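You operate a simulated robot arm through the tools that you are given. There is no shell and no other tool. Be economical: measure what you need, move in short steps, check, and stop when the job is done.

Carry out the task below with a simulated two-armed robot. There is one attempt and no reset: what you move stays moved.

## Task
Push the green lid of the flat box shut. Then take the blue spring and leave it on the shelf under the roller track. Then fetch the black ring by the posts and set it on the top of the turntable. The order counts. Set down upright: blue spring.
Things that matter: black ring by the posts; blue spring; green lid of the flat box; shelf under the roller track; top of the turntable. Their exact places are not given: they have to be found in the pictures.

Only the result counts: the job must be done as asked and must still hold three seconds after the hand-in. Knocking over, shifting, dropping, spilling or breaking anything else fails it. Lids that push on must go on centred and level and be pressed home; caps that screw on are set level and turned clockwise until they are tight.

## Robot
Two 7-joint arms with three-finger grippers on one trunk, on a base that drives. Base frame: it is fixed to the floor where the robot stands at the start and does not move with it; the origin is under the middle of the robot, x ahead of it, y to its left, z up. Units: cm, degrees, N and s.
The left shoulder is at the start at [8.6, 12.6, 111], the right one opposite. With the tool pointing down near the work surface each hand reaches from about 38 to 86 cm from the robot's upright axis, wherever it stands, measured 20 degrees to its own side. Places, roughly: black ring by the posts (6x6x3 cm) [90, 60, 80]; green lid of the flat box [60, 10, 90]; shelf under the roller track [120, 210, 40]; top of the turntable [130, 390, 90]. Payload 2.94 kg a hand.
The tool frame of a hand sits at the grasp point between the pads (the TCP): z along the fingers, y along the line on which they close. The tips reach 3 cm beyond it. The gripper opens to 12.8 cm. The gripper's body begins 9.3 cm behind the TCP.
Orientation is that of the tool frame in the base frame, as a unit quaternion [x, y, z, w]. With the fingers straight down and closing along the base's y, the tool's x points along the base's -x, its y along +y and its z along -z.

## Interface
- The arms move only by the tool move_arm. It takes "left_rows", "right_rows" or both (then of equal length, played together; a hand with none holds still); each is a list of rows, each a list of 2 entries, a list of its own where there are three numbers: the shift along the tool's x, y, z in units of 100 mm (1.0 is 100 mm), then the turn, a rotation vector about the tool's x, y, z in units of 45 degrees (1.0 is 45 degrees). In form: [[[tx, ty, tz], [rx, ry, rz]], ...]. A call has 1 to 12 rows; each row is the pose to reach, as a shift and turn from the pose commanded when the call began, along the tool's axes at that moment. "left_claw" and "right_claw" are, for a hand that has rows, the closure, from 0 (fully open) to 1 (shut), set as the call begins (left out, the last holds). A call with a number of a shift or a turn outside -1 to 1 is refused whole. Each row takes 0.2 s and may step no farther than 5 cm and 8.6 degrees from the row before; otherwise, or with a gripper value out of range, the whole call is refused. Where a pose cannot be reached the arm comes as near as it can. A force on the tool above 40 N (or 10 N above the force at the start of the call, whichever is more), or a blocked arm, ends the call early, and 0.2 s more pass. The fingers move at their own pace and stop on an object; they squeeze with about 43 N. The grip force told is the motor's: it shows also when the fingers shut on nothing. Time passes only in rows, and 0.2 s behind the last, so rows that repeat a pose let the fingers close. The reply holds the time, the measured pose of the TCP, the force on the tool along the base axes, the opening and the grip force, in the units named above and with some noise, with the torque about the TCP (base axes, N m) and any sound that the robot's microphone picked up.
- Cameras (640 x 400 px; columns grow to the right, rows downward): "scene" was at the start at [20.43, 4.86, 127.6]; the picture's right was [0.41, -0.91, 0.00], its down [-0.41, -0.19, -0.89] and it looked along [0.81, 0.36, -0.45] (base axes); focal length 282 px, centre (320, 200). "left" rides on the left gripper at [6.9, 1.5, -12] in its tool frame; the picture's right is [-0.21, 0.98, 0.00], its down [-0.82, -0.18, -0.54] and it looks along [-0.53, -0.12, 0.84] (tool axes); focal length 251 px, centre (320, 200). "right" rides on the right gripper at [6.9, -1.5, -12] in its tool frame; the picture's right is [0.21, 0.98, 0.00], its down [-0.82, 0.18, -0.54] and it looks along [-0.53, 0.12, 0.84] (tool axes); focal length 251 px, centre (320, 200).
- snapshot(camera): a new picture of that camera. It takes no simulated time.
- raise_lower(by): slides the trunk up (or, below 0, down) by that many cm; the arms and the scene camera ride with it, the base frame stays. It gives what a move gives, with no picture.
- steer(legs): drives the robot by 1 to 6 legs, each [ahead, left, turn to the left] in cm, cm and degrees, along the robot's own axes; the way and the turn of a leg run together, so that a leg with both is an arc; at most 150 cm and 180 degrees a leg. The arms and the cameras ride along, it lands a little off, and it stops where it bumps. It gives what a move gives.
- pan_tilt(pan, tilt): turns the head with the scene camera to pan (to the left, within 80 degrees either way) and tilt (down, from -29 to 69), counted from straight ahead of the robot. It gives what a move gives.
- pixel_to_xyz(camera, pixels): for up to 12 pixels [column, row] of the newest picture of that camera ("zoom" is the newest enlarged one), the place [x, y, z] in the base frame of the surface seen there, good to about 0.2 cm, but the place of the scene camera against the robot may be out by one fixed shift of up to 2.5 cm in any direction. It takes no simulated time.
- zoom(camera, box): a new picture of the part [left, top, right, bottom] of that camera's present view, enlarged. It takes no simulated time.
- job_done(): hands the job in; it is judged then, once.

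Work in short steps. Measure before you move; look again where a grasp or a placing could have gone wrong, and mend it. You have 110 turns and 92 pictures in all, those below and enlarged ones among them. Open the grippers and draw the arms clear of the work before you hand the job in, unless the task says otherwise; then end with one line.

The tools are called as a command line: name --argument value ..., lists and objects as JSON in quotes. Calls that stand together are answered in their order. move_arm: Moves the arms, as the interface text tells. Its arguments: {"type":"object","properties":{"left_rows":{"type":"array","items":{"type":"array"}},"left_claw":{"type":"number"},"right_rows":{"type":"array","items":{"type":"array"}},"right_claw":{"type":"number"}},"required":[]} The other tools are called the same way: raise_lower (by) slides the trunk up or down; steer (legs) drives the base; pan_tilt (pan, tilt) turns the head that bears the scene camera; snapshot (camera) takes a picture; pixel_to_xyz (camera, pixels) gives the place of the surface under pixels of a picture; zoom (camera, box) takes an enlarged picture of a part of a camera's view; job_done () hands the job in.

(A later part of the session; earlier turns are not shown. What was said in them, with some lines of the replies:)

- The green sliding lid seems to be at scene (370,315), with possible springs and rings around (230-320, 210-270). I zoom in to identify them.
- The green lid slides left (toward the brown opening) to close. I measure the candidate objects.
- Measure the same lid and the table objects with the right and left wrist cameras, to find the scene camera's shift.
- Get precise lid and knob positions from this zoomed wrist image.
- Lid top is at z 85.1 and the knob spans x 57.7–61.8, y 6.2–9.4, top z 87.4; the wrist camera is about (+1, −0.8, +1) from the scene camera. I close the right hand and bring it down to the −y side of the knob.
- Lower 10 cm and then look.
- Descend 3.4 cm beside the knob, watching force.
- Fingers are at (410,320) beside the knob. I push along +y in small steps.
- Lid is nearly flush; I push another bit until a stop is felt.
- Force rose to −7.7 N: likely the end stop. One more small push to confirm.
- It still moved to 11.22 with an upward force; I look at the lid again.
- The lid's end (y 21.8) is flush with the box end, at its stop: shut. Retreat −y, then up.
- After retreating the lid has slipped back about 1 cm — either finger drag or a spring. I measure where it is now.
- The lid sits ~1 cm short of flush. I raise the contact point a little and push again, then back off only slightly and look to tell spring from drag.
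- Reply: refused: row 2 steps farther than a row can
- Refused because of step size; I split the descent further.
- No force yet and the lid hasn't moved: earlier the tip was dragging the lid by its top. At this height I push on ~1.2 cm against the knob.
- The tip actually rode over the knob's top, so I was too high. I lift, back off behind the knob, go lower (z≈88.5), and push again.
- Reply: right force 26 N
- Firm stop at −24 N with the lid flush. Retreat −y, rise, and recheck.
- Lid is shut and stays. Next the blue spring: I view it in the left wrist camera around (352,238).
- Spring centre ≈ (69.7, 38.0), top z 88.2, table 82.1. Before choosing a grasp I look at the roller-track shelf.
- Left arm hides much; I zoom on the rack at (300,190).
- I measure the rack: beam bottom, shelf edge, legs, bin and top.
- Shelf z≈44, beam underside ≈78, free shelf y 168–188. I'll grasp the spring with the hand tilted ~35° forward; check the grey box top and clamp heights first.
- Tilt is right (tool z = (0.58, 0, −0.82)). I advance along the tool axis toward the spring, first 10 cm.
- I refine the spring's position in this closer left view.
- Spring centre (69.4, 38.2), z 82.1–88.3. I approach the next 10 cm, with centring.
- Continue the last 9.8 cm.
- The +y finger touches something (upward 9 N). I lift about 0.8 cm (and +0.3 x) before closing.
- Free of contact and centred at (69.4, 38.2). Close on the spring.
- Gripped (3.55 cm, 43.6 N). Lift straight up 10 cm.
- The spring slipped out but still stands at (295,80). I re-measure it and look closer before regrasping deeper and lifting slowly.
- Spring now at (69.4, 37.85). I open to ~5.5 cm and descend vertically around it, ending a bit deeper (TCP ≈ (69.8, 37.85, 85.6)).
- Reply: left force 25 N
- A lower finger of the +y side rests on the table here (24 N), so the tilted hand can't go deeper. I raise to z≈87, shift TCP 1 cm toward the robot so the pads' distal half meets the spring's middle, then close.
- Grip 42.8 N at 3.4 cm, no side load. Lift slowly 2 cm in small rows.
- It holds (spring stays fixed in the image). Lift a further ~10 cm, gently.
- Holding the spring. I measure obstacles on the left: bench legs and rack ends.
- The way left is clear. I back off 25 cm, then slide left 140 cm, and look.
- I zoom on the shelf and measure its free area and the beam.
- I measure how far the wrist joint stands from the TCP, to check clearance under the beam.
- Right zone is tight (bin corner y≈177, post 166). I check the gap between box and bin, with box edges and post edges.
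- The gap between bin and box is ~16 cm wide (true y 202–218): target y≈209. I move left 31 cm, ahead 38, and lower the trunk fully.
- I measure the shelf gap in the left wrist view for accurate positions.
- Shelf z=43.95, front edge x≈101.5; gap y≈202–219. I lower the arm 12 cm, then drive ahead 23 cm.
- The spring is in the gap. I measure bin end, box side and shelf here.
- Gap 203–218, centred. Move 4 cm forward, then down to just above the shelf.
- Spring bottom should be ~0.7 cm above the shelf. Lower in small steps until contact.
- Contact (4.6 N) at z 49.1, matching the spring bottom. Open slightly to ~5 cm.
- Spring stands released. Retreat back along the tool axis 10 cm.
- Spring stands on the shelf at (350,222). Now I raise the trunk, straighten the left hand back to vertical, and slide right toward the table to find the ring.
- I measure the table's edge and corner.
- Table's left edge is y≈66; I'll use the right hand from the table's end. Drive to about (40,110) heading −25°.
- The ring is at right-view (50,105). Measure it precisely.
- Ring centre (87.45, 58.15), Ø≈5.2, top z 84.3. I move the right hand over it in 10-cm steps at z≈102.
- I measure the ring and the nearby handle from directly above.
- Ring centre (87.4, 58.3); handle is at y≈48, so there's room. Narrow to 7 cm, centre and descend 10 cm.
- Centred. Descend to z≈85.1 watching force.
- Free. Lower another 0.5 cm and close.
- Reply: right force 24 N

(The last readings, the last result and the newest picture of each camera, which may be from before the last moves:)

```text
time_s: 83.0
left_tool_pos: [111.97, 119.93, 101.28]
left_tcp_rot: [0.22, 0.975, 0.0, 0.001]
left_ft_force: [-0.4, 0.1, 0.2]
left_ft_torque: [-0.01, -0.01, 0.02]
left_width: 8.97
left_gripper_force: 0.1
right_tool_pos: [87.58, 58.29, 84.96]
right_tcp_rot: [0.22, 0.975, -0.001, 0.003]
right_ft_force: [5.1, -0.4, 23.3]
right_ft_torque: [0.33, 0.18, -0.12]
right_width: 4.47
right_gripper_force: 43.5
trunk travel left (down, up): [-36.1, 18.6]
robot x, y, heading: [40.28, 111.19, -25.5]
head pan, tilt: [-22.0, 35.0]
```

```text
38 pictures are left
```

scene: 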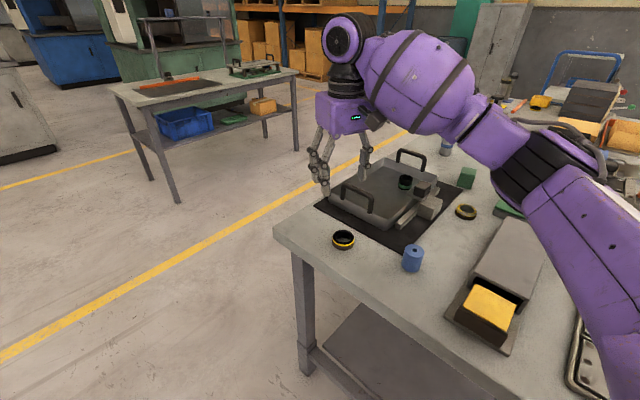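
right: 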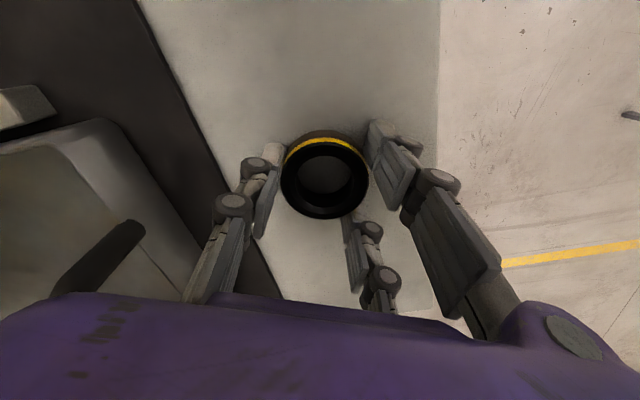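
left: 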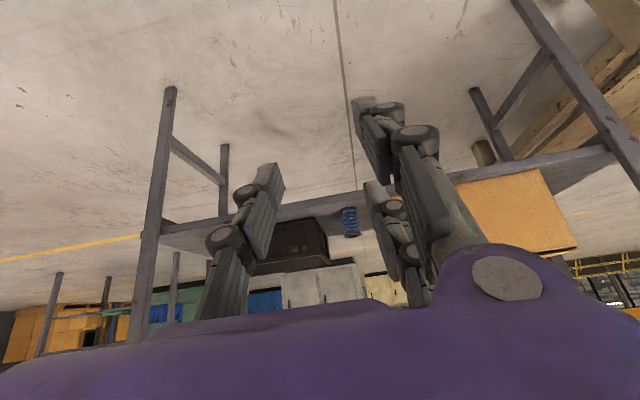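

Grip 43.5 N, three-point. Lift slowly.

move_arm --right_rows '[[[0, 0, -0.02], [0, 0, 0]], [[0, 0, -0.05], [0, 0, 0]], [[0, 0, -0.1], [0, 0, 0]], [[0, 0, -0.16], [0, 0, 0]], [[0, 0, -0.24], [0, 0, 0]], [[0, 0, -0.34], [0, 0, 0]]]'

snapshot --camera "right"

```text
time_s: 84.4
left_tool_pos: [111.94, 119.83, 101.27]
left_tcp_rot: [0.22, 0.975, -0.001, 0.0]
left_ft_force: [-0.8, 0.2, -0.1]
left_ft_torque: [0.01, 0.04, 0.02]
left_width: 8.97
left_gripper_force: 0.0
right_tool_pos: [87.66, 58.38, 88.11]
right_tcp_rot: [0.22, 0.976, 0.001, 0.0]
right_ft_force: [-0.1, -0.4, -1.6]
right_ft_torque: [-0.01, -0.01, -0.01]
right_width: 4.45
right_gripper_force: 42.8
trunk travel left (down, up): [-36.1, 18.6]
robot x, y, heading: [40.37, 111.51, -25.3]
head pan, tilt: [-22.0, 35.0]
```

```text
37 pictures are left
```

right: 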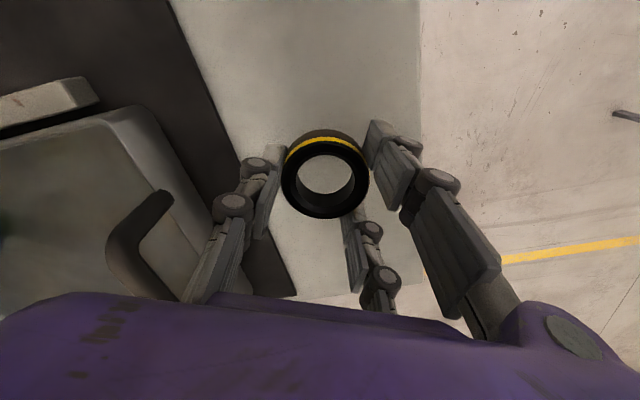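

Ring held and level. Lift 10 cm more, then back off, turn straight, and drive left toward the turntable.

move_arm --right_rows '[[[0, 0, -0.2], [0, 0, 0]], [[0, 0, -0.5], [0, 0, 0]], [[0, 0, -0.8], [0, 0, 0]], [[0, 0, -1.0], [0, 0, 0]]]'

steer --legs '[[-42, 0, 0], [0, 0, 25.5], [0, 100, 0]]'

pan_tilt --pan 45 --tilt 12

snapshot --camera "scene"

```text
time_s: 85.4
left_tool_pos: [111.99, 119.89, 101.22]
left_tcp_rot: [0.22, 0.976, 0.0, 0.0]
left_ft_force: [-0.6, 0.8, 1.1]
left_ft_torque: [-0.02, 0.01, 0.01]
left_width: 8.96
left_gripper_force: 0.1
right_tool_pos: [87.58, 58.3, 97.99]
right_tcp_rot: [0.22, 0.976, -0.001, 0.001]
right_ft_force: [-0.3, 0.2, -2.4]
right_ft_torque: [0.0, -0.02, -0.01]
right_width: 4.46
right_gripper_force: 42.7
trunk travel left (down, up): [-36.1, 18.6]
robot x, y, heading: [40.15, 111.42, -25.5]
head pan, tilt: [-22.0, 35.0]
```

```text
time_s: 97.9
left_tool_pos: [65.23, 265.93, 101.34]
left_tcp_rot: [0.009, 1.0, 0.001, 0.0]
left_ft_force: [-0.3, -0.2, -0.1]
left_ft_torque: [0.01, 0.02, -0.02]
left_width: 8.96
left_gripper_force: 0.2
right_tool_pos: [68.18, 199.8, 97.94]
right_tcp_rot: [0.01, 1.0, 0.0, 0.0]
right_ft_force: [-0.3, -0.4, -3.0]
right_ft_torque: [0.01, 0.0, 0.0]
right_width: 4.41
right_gripper_force: 42.7
trunk travel left (down, up): [-36.1, 18.6]
robot x, y, heading: [3.38, 228.1, -1.5]
head pan, tilt: [-22.0, 35.0]
```

```text
time_s: 99.3
left_tool_pos: [65.39, 265.89, 101.32]
left_tcp_rot: [0.009, 1.0, 0.0, 0.0]
left_ft_force: [-0.8, 0.3, 0.0]
left_ft_torque: [0.0, -0.01, -0.01]
left_width: 8.97
left_gripper_force: 0.1
right_tool_pos: [68.16, 199.76, 98.04]
right_tcp_rot: [0.009, 1.0, 0.0, 0.001]
right_ft_force: [0.3, -0.1, -2.0]
right_ft_torque: [0.02, -0.05, -0.01]
right_width: 4.43
right_gripper_force: 43.3
trunk travel left (down, up): [-36.1, 18.6]
robot x, y, heading: [3.38, 228.48, -1.2]
head pan, tilt: [45.0, 12.0]
```

```text
36 pictures are left
```

scene: 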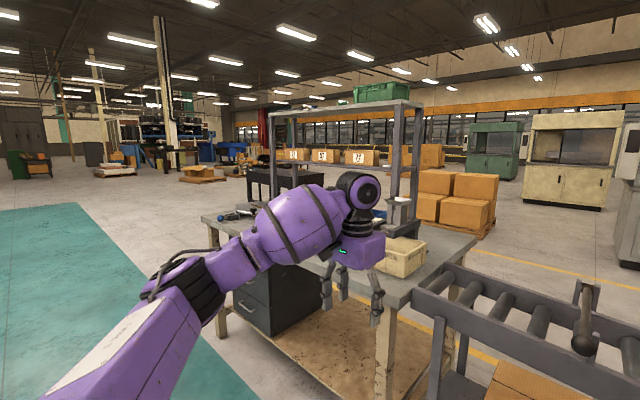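

I zoom on the bench and measure what lies around (398,205).

zoom --camera "scene" --box '[190, 140, 490, 330]'

pixel_to_xyz --camera "scene" --pixels '[[398, 200], [398, 225], [300, 185], [232, 215], [205, 222], [430, 235], [410, 275], [285, 240], [340, 155], [245, 205]]'

```text
2.11 times, centred on (340, 235) of scene
```

zoom: 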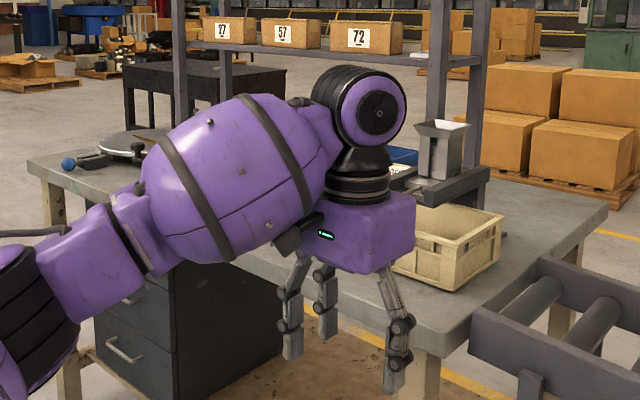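

```text
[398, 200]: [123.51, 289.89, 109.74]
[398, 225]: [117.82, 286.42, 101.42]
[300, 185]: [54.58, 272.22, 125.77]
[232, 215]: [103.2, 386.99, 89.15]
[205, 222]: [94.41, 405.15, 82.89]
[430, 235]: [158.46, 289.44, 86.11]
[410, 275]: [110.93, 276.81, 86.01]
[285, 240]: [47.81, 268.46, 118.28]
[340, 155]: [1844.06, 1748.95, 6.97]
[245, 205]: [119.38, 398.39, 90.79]
```

The turntable disc is at the bench's far end, near (119,398,91). I drive on: ahead 12, left 150.

steer --legs '[[12, 0, 1.3], [0, 150, 0]]'

pan_tilt --pan 10 --tilt 20

snapshot --camera "scene"

```text
time_s: 113.5
left_tool_pos: [77.29, 417.04, 101.26]
left_tcp_rot: [0.003, 1.0, 0.0, 0.0]
left_ft_force: [0.7, 0.4, 0.8]
left_ft_torque: [-0.01, 0.0, 0.0]
left_width: 8.95
left_gripper_force: 0.1
right_tool_pos: [81.07, 350.88, 97.99]
right_tcp_rot: [0.004, 1.0, 0.0, 0.0]
right_ft_force: [0.0, 0.4, -2.0]
right_ft_torque: [0.03, 0.02, 0.02]
right_width: 4.41
right_gripper_force: 42.8
trunk travel left (down, up): [-36.1, 18.6]
robot x, y, heading: [16.06, 378.79, -0.5]
head pan, tilt: [45.0, 12.0]
```

```text
time_s: 114.5
left_tool_pos: [77.38, 416.93, 101.3]
left_tcp_rot: [0.004, 1.0, 0.0, 0.0]
left_ft_force: [0.7, -1.0, 0.2]
left_ft_torque: [0.0, 0.03, -0.03]
left_width: 8.96
left_gripper_force: 0.0
right_tool_pos: [81.09, 351.01, 97.99]
right_tcp_rot: [0.004, 1.0, 0.0, 0.0]
right_ft_force: [-0.1, -0.4, -2.1]
right_ft_torque: [0.02, -0.02, -0.02]
right_width: 4.41
right_gripper_force: 43.2
trunk travel left (down, up): [-36.1, 18.6]
robot x, y, heading: [15.62, 378.99, -0.5]
head pan, tilt: [10.0, 20.0]
```

```text
34 pictures are left
```

scene: 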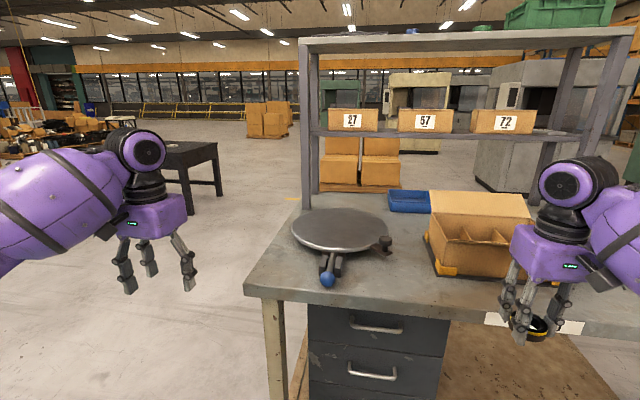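

The turntable is in clear view at (340,230). I measure the disc, post and obstacles.

pixel_to_xyz --camera "scene" --pixels '[[340, 230], [292, 232], [387, 232], [340, 210], [338, 252], [328, 278], [387, 245], [305, 190], [350, 133], [258, 290], [440, 270], [475, 195]]'

zoom --camera "scene" --box '[240, 110, 560, 350]'

```text
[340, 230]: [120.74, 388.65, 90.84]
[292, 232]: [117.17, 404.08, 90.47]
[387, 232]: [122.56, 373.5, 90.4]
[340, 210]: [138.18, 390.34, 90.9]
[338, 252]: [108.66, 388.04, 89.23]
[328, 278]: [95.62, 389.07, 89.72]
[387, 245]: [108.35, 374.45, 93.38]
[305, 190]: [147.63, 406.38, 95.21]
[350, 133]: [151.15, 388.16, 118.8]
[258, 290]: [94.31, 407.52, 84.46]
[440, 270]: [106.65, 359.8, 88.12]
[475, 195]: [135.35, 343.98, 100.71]
```

```text
1.67 times, centred on (400, 230) of scene
```

zoom: 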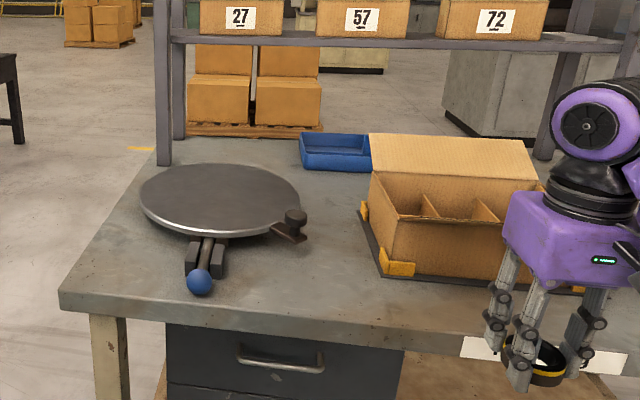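

Disc centre ≈ true (123.5, 388, 91.9), radius 15. Check the black table at (190,165) for clearance of the left arm.

pixel_to_xyz --camera "scene" --pixels '[[185, 148], [218, 190], [185, 205], [60, 125], [80, 330]]'

steer --legs '[[0, 37, 0.5]]'

raise_lower --by 6

snapshot --camera "right"

```text
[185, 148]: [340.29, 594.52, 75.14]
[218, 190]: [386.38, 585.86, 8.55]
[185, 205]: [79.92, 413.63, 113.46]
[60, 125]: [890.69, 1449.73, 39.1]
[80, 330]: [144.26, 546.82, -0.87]
```

```text
time_s: 118.3
left_tool_pos: [76.66, 455.21, 101.17]
left_tcp_rot: [-0.004, 1.0, 0.0, -0.001]
left_ft_force: [0.1, 0.1, 0.1]
left_ft_torque: [0.03, 0.0, -0.02]
left_width: 8.97
left_gripper_force: 0.0
right_tool_pos: [81.38, 389.21, 98.01]
right_tcp_rot: [-0.004, 1.0, 0.0, 0.001]
right_ft_force: [-0.3, 0.8, -1.1]
right_ft_torque: [-0.02, 0.03, 0.0]
right_width: 4.42
right_gripper_force: 43.1
trunk travel left (down, up): [-36.1, 18.6]
robot x, y, heading: [15.66, 415.96, 0.4]
head pan, tilt: [10.0, 20.0]
```

```text
time_s: 119.3
left_tool_pos: [76.69, 455.19, 107.07]
left_tcp_rot: [-0.004, 1.0, 0.001, -0.001]
left_ft_force: [0.0, -0.1, -0.4]
left_ft_torque: [0.01, 0.01, -0.03]
left_width: 8.94
left_gripper_force: 0.0
right_tool_pos: [81.61, 389.2, 103.97]
right_tcp_rot: [-0.005, 1.0, 0.0, -0.001]
right_ft_force: [0.6, 0.9, -3.0]
right_ft_torque: [-0.04, 0.01, 0.0]
right_width: 4.42
right_gripper_force: 42.9
trunk travel left (down, up): [-42.1, 12.6]
robot x, y, heading: [16.07, 415.68, 0.6]
head pan, tilt: [10.0, 20.0]
```

```text
32 pictures are left
```

right: 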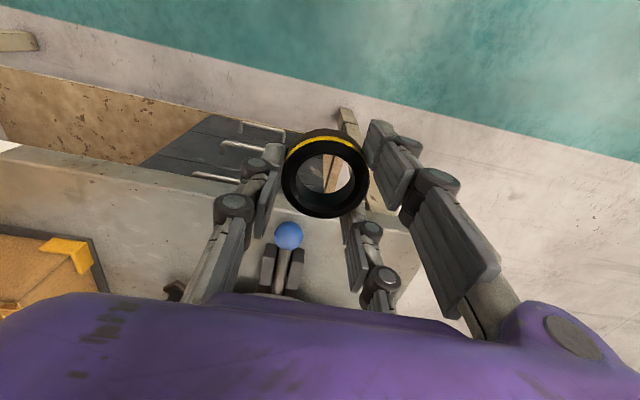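

Way is clear at z≈104. Drive ahead 34 cm.

steer --legs '[[34, 0, -0.4]]'

snapshot --camera "right"

```text
time_s: 121.5
left_tool_pos: [110.87, 455.21, 107.3]
left_tcp_rot: [-0.002, 1.0, -0.001, 0.0]
left_ft_force: [-0.3, 0.0, 0.0]
left_ft_torque: [-0.01, -0.01, 0.04]
left_width: 8.95
left_gripper_force: 0.1
right_tool_pos: [115.42, 389.17, 103.93]
right_tcp_rot: [-0.002, 1.0, 0.0, 0.0]
right_ft_force: [-0.3, -0.1, -1.2]
right_ft_torque: [0.0, 0.02, 0.02]
right_width: 4.44
right_gripper_force: 43.4
trunk travel left (down, up): [-42.1, 12.6]
robot x, y, heading: [50.07, 415.8, 0.3]
head pan, tilt: [10.0, 20.0]
```

```text
31 pictures are left
```

right: 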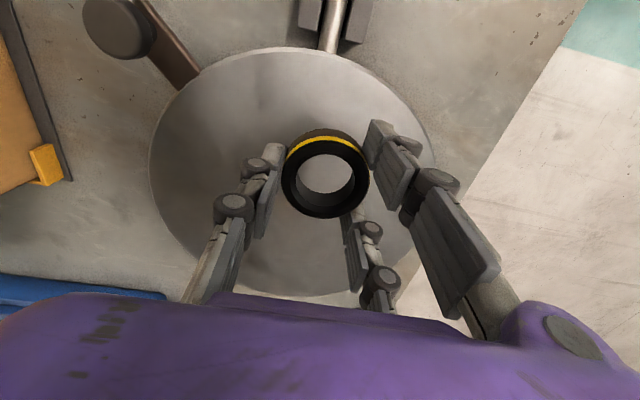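

I measure the disc's rim points and top height from this view.

pixel_to_xyz --camera "right" --pixels '[[280, 55], [155, 165], [230, 275], [320, 280], [405, 105], [230, 130], [220, 65], [300, 240], [115, 25], [325, 180]]'

```text
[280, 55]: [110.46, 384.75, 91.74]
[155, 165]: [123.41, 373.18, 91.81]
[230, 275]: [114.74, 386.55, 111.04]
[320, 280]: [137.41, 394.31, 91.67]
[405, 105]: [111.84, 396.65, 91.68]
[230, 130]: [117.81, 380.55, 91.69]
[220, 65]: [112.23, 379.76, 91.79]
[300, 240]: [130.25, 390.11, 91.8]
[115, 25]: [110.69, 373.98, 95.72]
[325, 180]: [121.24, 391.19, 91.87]
```

Disc top z 91.75, centre ≈ (123.8, 388.5). Move 8.2 cm forward and down to just above.

move_arm --right_rows '[[[-0.3, -0.02, 0], [0, 0, 0]], [[-0.6, -0.04, 0], [0, 0, 0]], [[-0.82, -0.06, 0.1], [0, 0, 0]], [[-0.82, -0.06, 0.4], [0, 0, 0]], [[-0.82, -0.06, 0.65], [0, 0, 0]], [[-0.82, -0.06, 0.8], [0, 0, 0]], [[-0.82, -0.06, 0.87], [0, 0, 0]]]'

snapshot --camera "right"

```text
time_s: 123.1
left_tool_pos: [110.77, 455.22, 107.2]
left_tcp_rot: [-0.003, 1.0, 0.0, -0.001]
left_ft_force: [0.6, -0.6, -0.3]
left_ft_torque: [0.0, 0.01, 0.01]
left_width: 8.95
left_gripper_force: 0.0
right_tool_pos: [123.74, 388.7, 95.19]
right_tcp_rot: [-0.003, 1.0, 0.0, 0.0]
right_ft_force: [-0.8, -0.5, -2.3]
right_ft_torque: [-0.03, 0.03, -0.03]
right_width: 4.41
right_gripper_force: 43.1
trunk travel left (down, up): [-42.1, 12.6]
robot x, y, heading: [49.63, 416.19, 0.1]
head pan, tilt: [10.0, 20.0]
```

```text
30 pictures are left
```

right: 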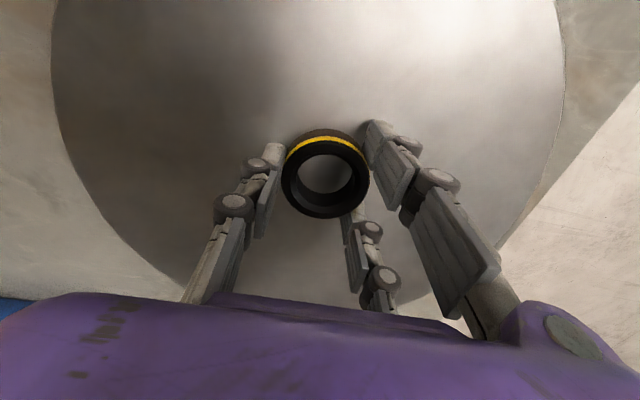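

Ring ~0.6 cm above the disc. Lower in small steps to contact.

move_arm --right_rows '[[[0, 0, 0.015], [0, 0, 0]], [[0, 0, 0.03], [0, 0, 0]], [[0, 0, 0.042], [0, 0, 0]], [[0, 0, 0.052], [0, 0, 0]], [[0, 0, 0.058], [0, 0, 0]]]'

```text
time_s: 124.3
left_tool_pos: [110.95, 455.33, 107.27]
left_tcp_rot: [-0.003, 1.0, 0.0, 0.0]
left_ft_force: [0.4, 1.1, -0.4]
left_ft_torque: [-0.02, 0.0, 0.01]
left_width: 8.96
left_gripper_force: 0.2
right_tool_pos: [123.64, 388.57, 94.81]
right_tcp_rot: [-0.003, 1.0, 0.0, 0.001]
right_ft_force: [0.7, 1.2, -2.2]
right_ft_torque: [-0.02, 0.0, 0.02]
right_width: 4.42
right_gripper_force: 43.1
trunk travel left (down, up): [-42.1, 12.6]
robot x, y, heading: [49.9, 415.87, 0.2]
head pan, tilt: [10.0, 20.0]
```

No contact yet (−2 N is the ring's weight). A few more millimetres.

move_arm --right_rows '[[[0, 0, 0.01], [0, 0, 0]], [[0, 0, 0.02], [0, 0, 0]], [[0, 0, 0.03], [0, 0, 0]], [[0, 0, 0.035], [0, 0, 0]], [[0, 0, 0.035], [0, 0, 0]]]'

```text
time_s: 125.5
left_tool_pos: [110.73, 455.26, 107.37]
left_tcp_rot: [-0.002, 1.0, 0.0, 0.002]
left_ft_force: [0.3, -0.8, 0.5]
left_ft_torque: [-0.02, 0.03, 0.02]
left_width: 8.93
left_gripper_force: 0.0
right_tool_pos: [123.67, 388.6, 94.61]
right_tcp_rot: [-0.003, 1.0, 0.0, 0.001]
right_ft_force: [3.8, -0.9, 15.6]
right_ft_torque: [-0.19, 0.12, 0.03]
right_width: 4.39
right_gripper_force: 43.5
trunk travel left (down, up): [-42.1, 12.6]
robot x, y, heading: [50.17, 416.04, 0.4]
head pan, tilt: [10.0, 20.0]
```

Contact (15.6 N). Ease up 0.1 cm and open to 7 cm.

move_arm --right_rows '[[[0, 0, -0.012], [0, 0, 0]], [[0, 0, -0.012], [0, 0, 0]]]'

move_arm --right_rows '[[[0, 0, -0.005], [0, 0, 0]], [[0, 0, -0.005], [0, 0, 0]], [[0, 0, -0.005], [0, 0, 0]]]' --right_claw 0.45

snapshot --camera "right"

```text
time_s: 126.1
left_tool_pos: [110.79, 455.35, 107.35]
left_tcp_rot: [-0.003, 1.0, 0.0, 0.0]
left_ft_force: [0.1, -0.5, 0.8]
left_ft_torque: [-0.01, 0.0, 0.0]
left_width: 8.97
left_gripper_force: 0.1
right_tool_pos: [123.6, 388.73, 94.6]
right_tcp_rot: [-0.003, 1.0, 0.0, 0.002]
right_ft_force: [7.2, -0.8, 16.0]
right_ft_torque: [-0.17, -0.12, 0.03]
right_width: 4.4
right_gripper_force: 42.8
trunk travel left (down, up): [-42.1, 12.6]
robot x, y, heading: [49.64, 416.32, 0.3]
head pan, tilt: [10.0, 20.0]
```

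```text
time_s: 126.9
left_tool_pos: [110.91, 455.17, 107.11]
left_tcp_rot: [-0.002, 1.0, 0.0, 0.0]
left_ft_force: [-0.4, 0.0, 0.7]
left_ft_torque: [0.01, 0.01, 0.07]
left_width: 8.94
left_gripper_force: 0.0
right_tool_pos: [123.51, 388.66, 94.31]
right_tcp_rot: [-0.002, 1.0, 0.0, 0.0]
right_ft_force: [-0.2, -0.1, -0.3]
right_ft_torque: [0.02, 0.02, 0.0]
right_width: 7.03
right_gripper_force: 0.0
trunk travel left (down, up): [-42.1, 12.6]
robot x, y, heading: [50.28, 415.92, 0.3]
head pan, tilt: [10.0, 20.0]
```

```text
29 pictures are left
```

right: 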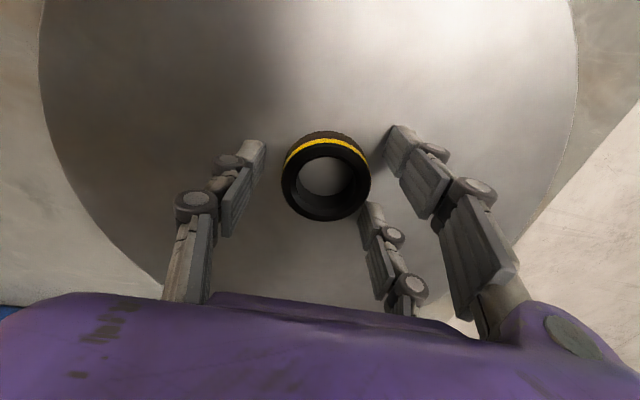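

Ring rests released on the disc. Lift the hand straight up 10 cm, then back the robot off and check.

move_arm --right_rows '[[[0, 0, -0.15], [0, 0, 0]], [[0, 0, -0.4], [0, 0, 0]], [[0, 0, -0.7], [0, 0, 0]], [[0, 0, -1.0], [0, 0, 0]]]'

steer --legs '[[-40, 0, 0]]'

pan_tilt --pan -18 --tilt 22

snapshot --camera "scene"

```text
time_s: 127.9
left_tool_pos: [110.87, 455.24, 107.33]
left_tcp_rot: [-0.003, 1.0, 0.0, 0.0]
left_ft_force: [-0.2, -0.2, -0.6]
left_ft_torque: [-0.01, -0.03, 0.0]
left_width: 8.98
left_gripper_force: 0.0
right_tool_pos: [123.49, 388.48, 104.66]
right_tcp_rot: [-0.003, 1.0, 0.0, 0.0]
right_ft_force: [-0.5, 0.1, -0.5]
right_ft_torque: [0.01, -0.02, 0.01]
right_width: 7.03
right_gripper_force: 0.0
trunk travel left (down, up): [-42.1, 12.6]
robot x, y, heading: [49.92, 415.89, 0.2]
head pan, tilt: [10.0, 20.0]
```

```text
time_s: 130.4
left_tool_pos: [69.89, 455.16, 107.27]
left_tcp_rot: [-0.004, 1.0, 0.0, 0.0]
left_ft_force: [-0.9, 0.1, -0.1]
left_ft_torque: [-0.02, 0.02, 0.04]
left_width: 8.96
left_gripper_force: 0.0
right_tool_pos: [82.99, 388.54, 104.68]
right_tcp_rot: [-0.004, 1.0, 0.0, 0.0]
right_ft_force: [0.6, 1.0, 0.0]
right_ft_torque: [-0.01, -0.04, 0.0]
right_width: 7.03
right_gripper_force: 0.0
trunk travel left (down, up): [-42.1, 12.6]
robot x, y, heading: [9.07, 416.05, 0.6]
head pan, tilt: [10.0, 20.0]
```

```text
time_s: 131.4
left_tool_pos: [70.08, 455.26, 107.29]
left_tcp_rot: [-0.005, 1.0, 0.0, 0.0]
left_ft_force: [-0.4, -0.2, -0.4]
left_ft_torque: [0.01, 0.0, 0.0]
left_width: 8.97
left_gripper_force: 0.1
right_tool_pos: [82.93, 388.46, 104.55]
right_tcp_rot: [-0.006, 1.0, 0.001, 0.0]
right_ft_force: [0.4, -0.3, 0.4]
right_ft_torque: [-0.01, 0.01, 0.01]
right_width: 7.02
right_gripper_force: 0.0
trunk travel left (down, up): [-42.1, 12.6]
robot x, y, heading: [9.46, 416.01, 0.5]
head pan, tilt: [-18.0, 22.0]
```

```text
28 pictures are left
```

scene: 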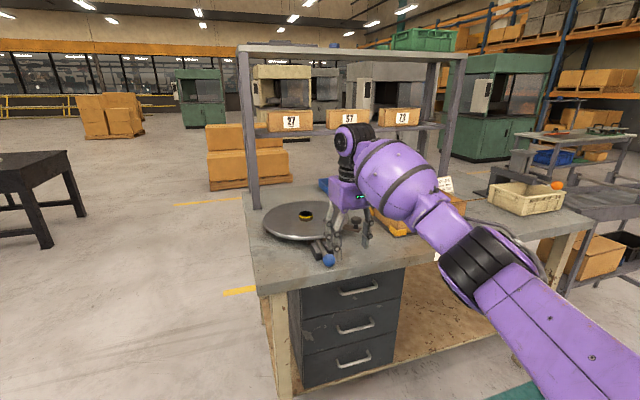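

The ring lies on the turntable at (305,217). I open both grippers fully; arms are clear of the work.

move_arm --left_rows '[[[0, 0, 0], [0, 0, 0]], [[0, 0, 0], [0, 0, 0]], [[0, 0, 0], [0, 0, 0]]]' --right_rows '[[[0, 0, 0], [0, 0, 0]], [[0, 0, 0], [0, 0, 0]], [[0, 0, 0], [0, 0, 0]]]' --left_claw 0 --right_claw 0

zoom --camera "scene" --box '[240, 180, 380, 280]'

```text
time_s: 132.2
left_tool_pos: [69.98, 455.18, 107.31]
left_tcp_rot: [-0.004, 1.0, 0.0, 0.0]
left_ft_force: [-0.1, -0.3, -0.1]
left_ft_torque: [0.01, 0.01, 0.0]
left_width: 12.84
left_gripper_force: 0.1
right_tool_pos: [82.92, 388.51, 104.66]
right_tcp_rot: [-0.004, 1.0, 0.0, 0.0]
right_ft_force: [0.2, 0.1, -0.5]
right_ft_torque: [0.01, -0.01, 0.03]
right_width: 12.84
right_gripper_force: 0.0
trunk travel left (down, up): [-42.1, 12.6]
robot x, y, heading: [9.18, 415.85, 0.3]
head pan, tilt: [-18.0, 22.0]
```

```text
4.00 times, centred on (310, 230) of scene
```

zoom: 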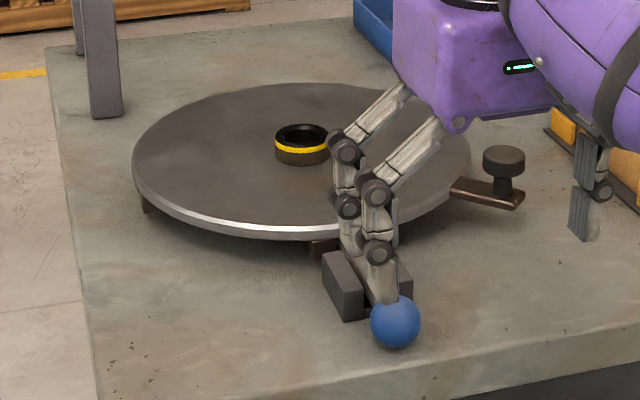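

The ring sits flat on the disc, the spring stands on the shelf and the lid is shut. I hand in.

job_done

```text
The job is handed in.
```

The green lid is shut, the blue spring stands upright on the shelf under the roller track, and the black ring lies flat on the turntable top; all were done in that order and the job is handed in.
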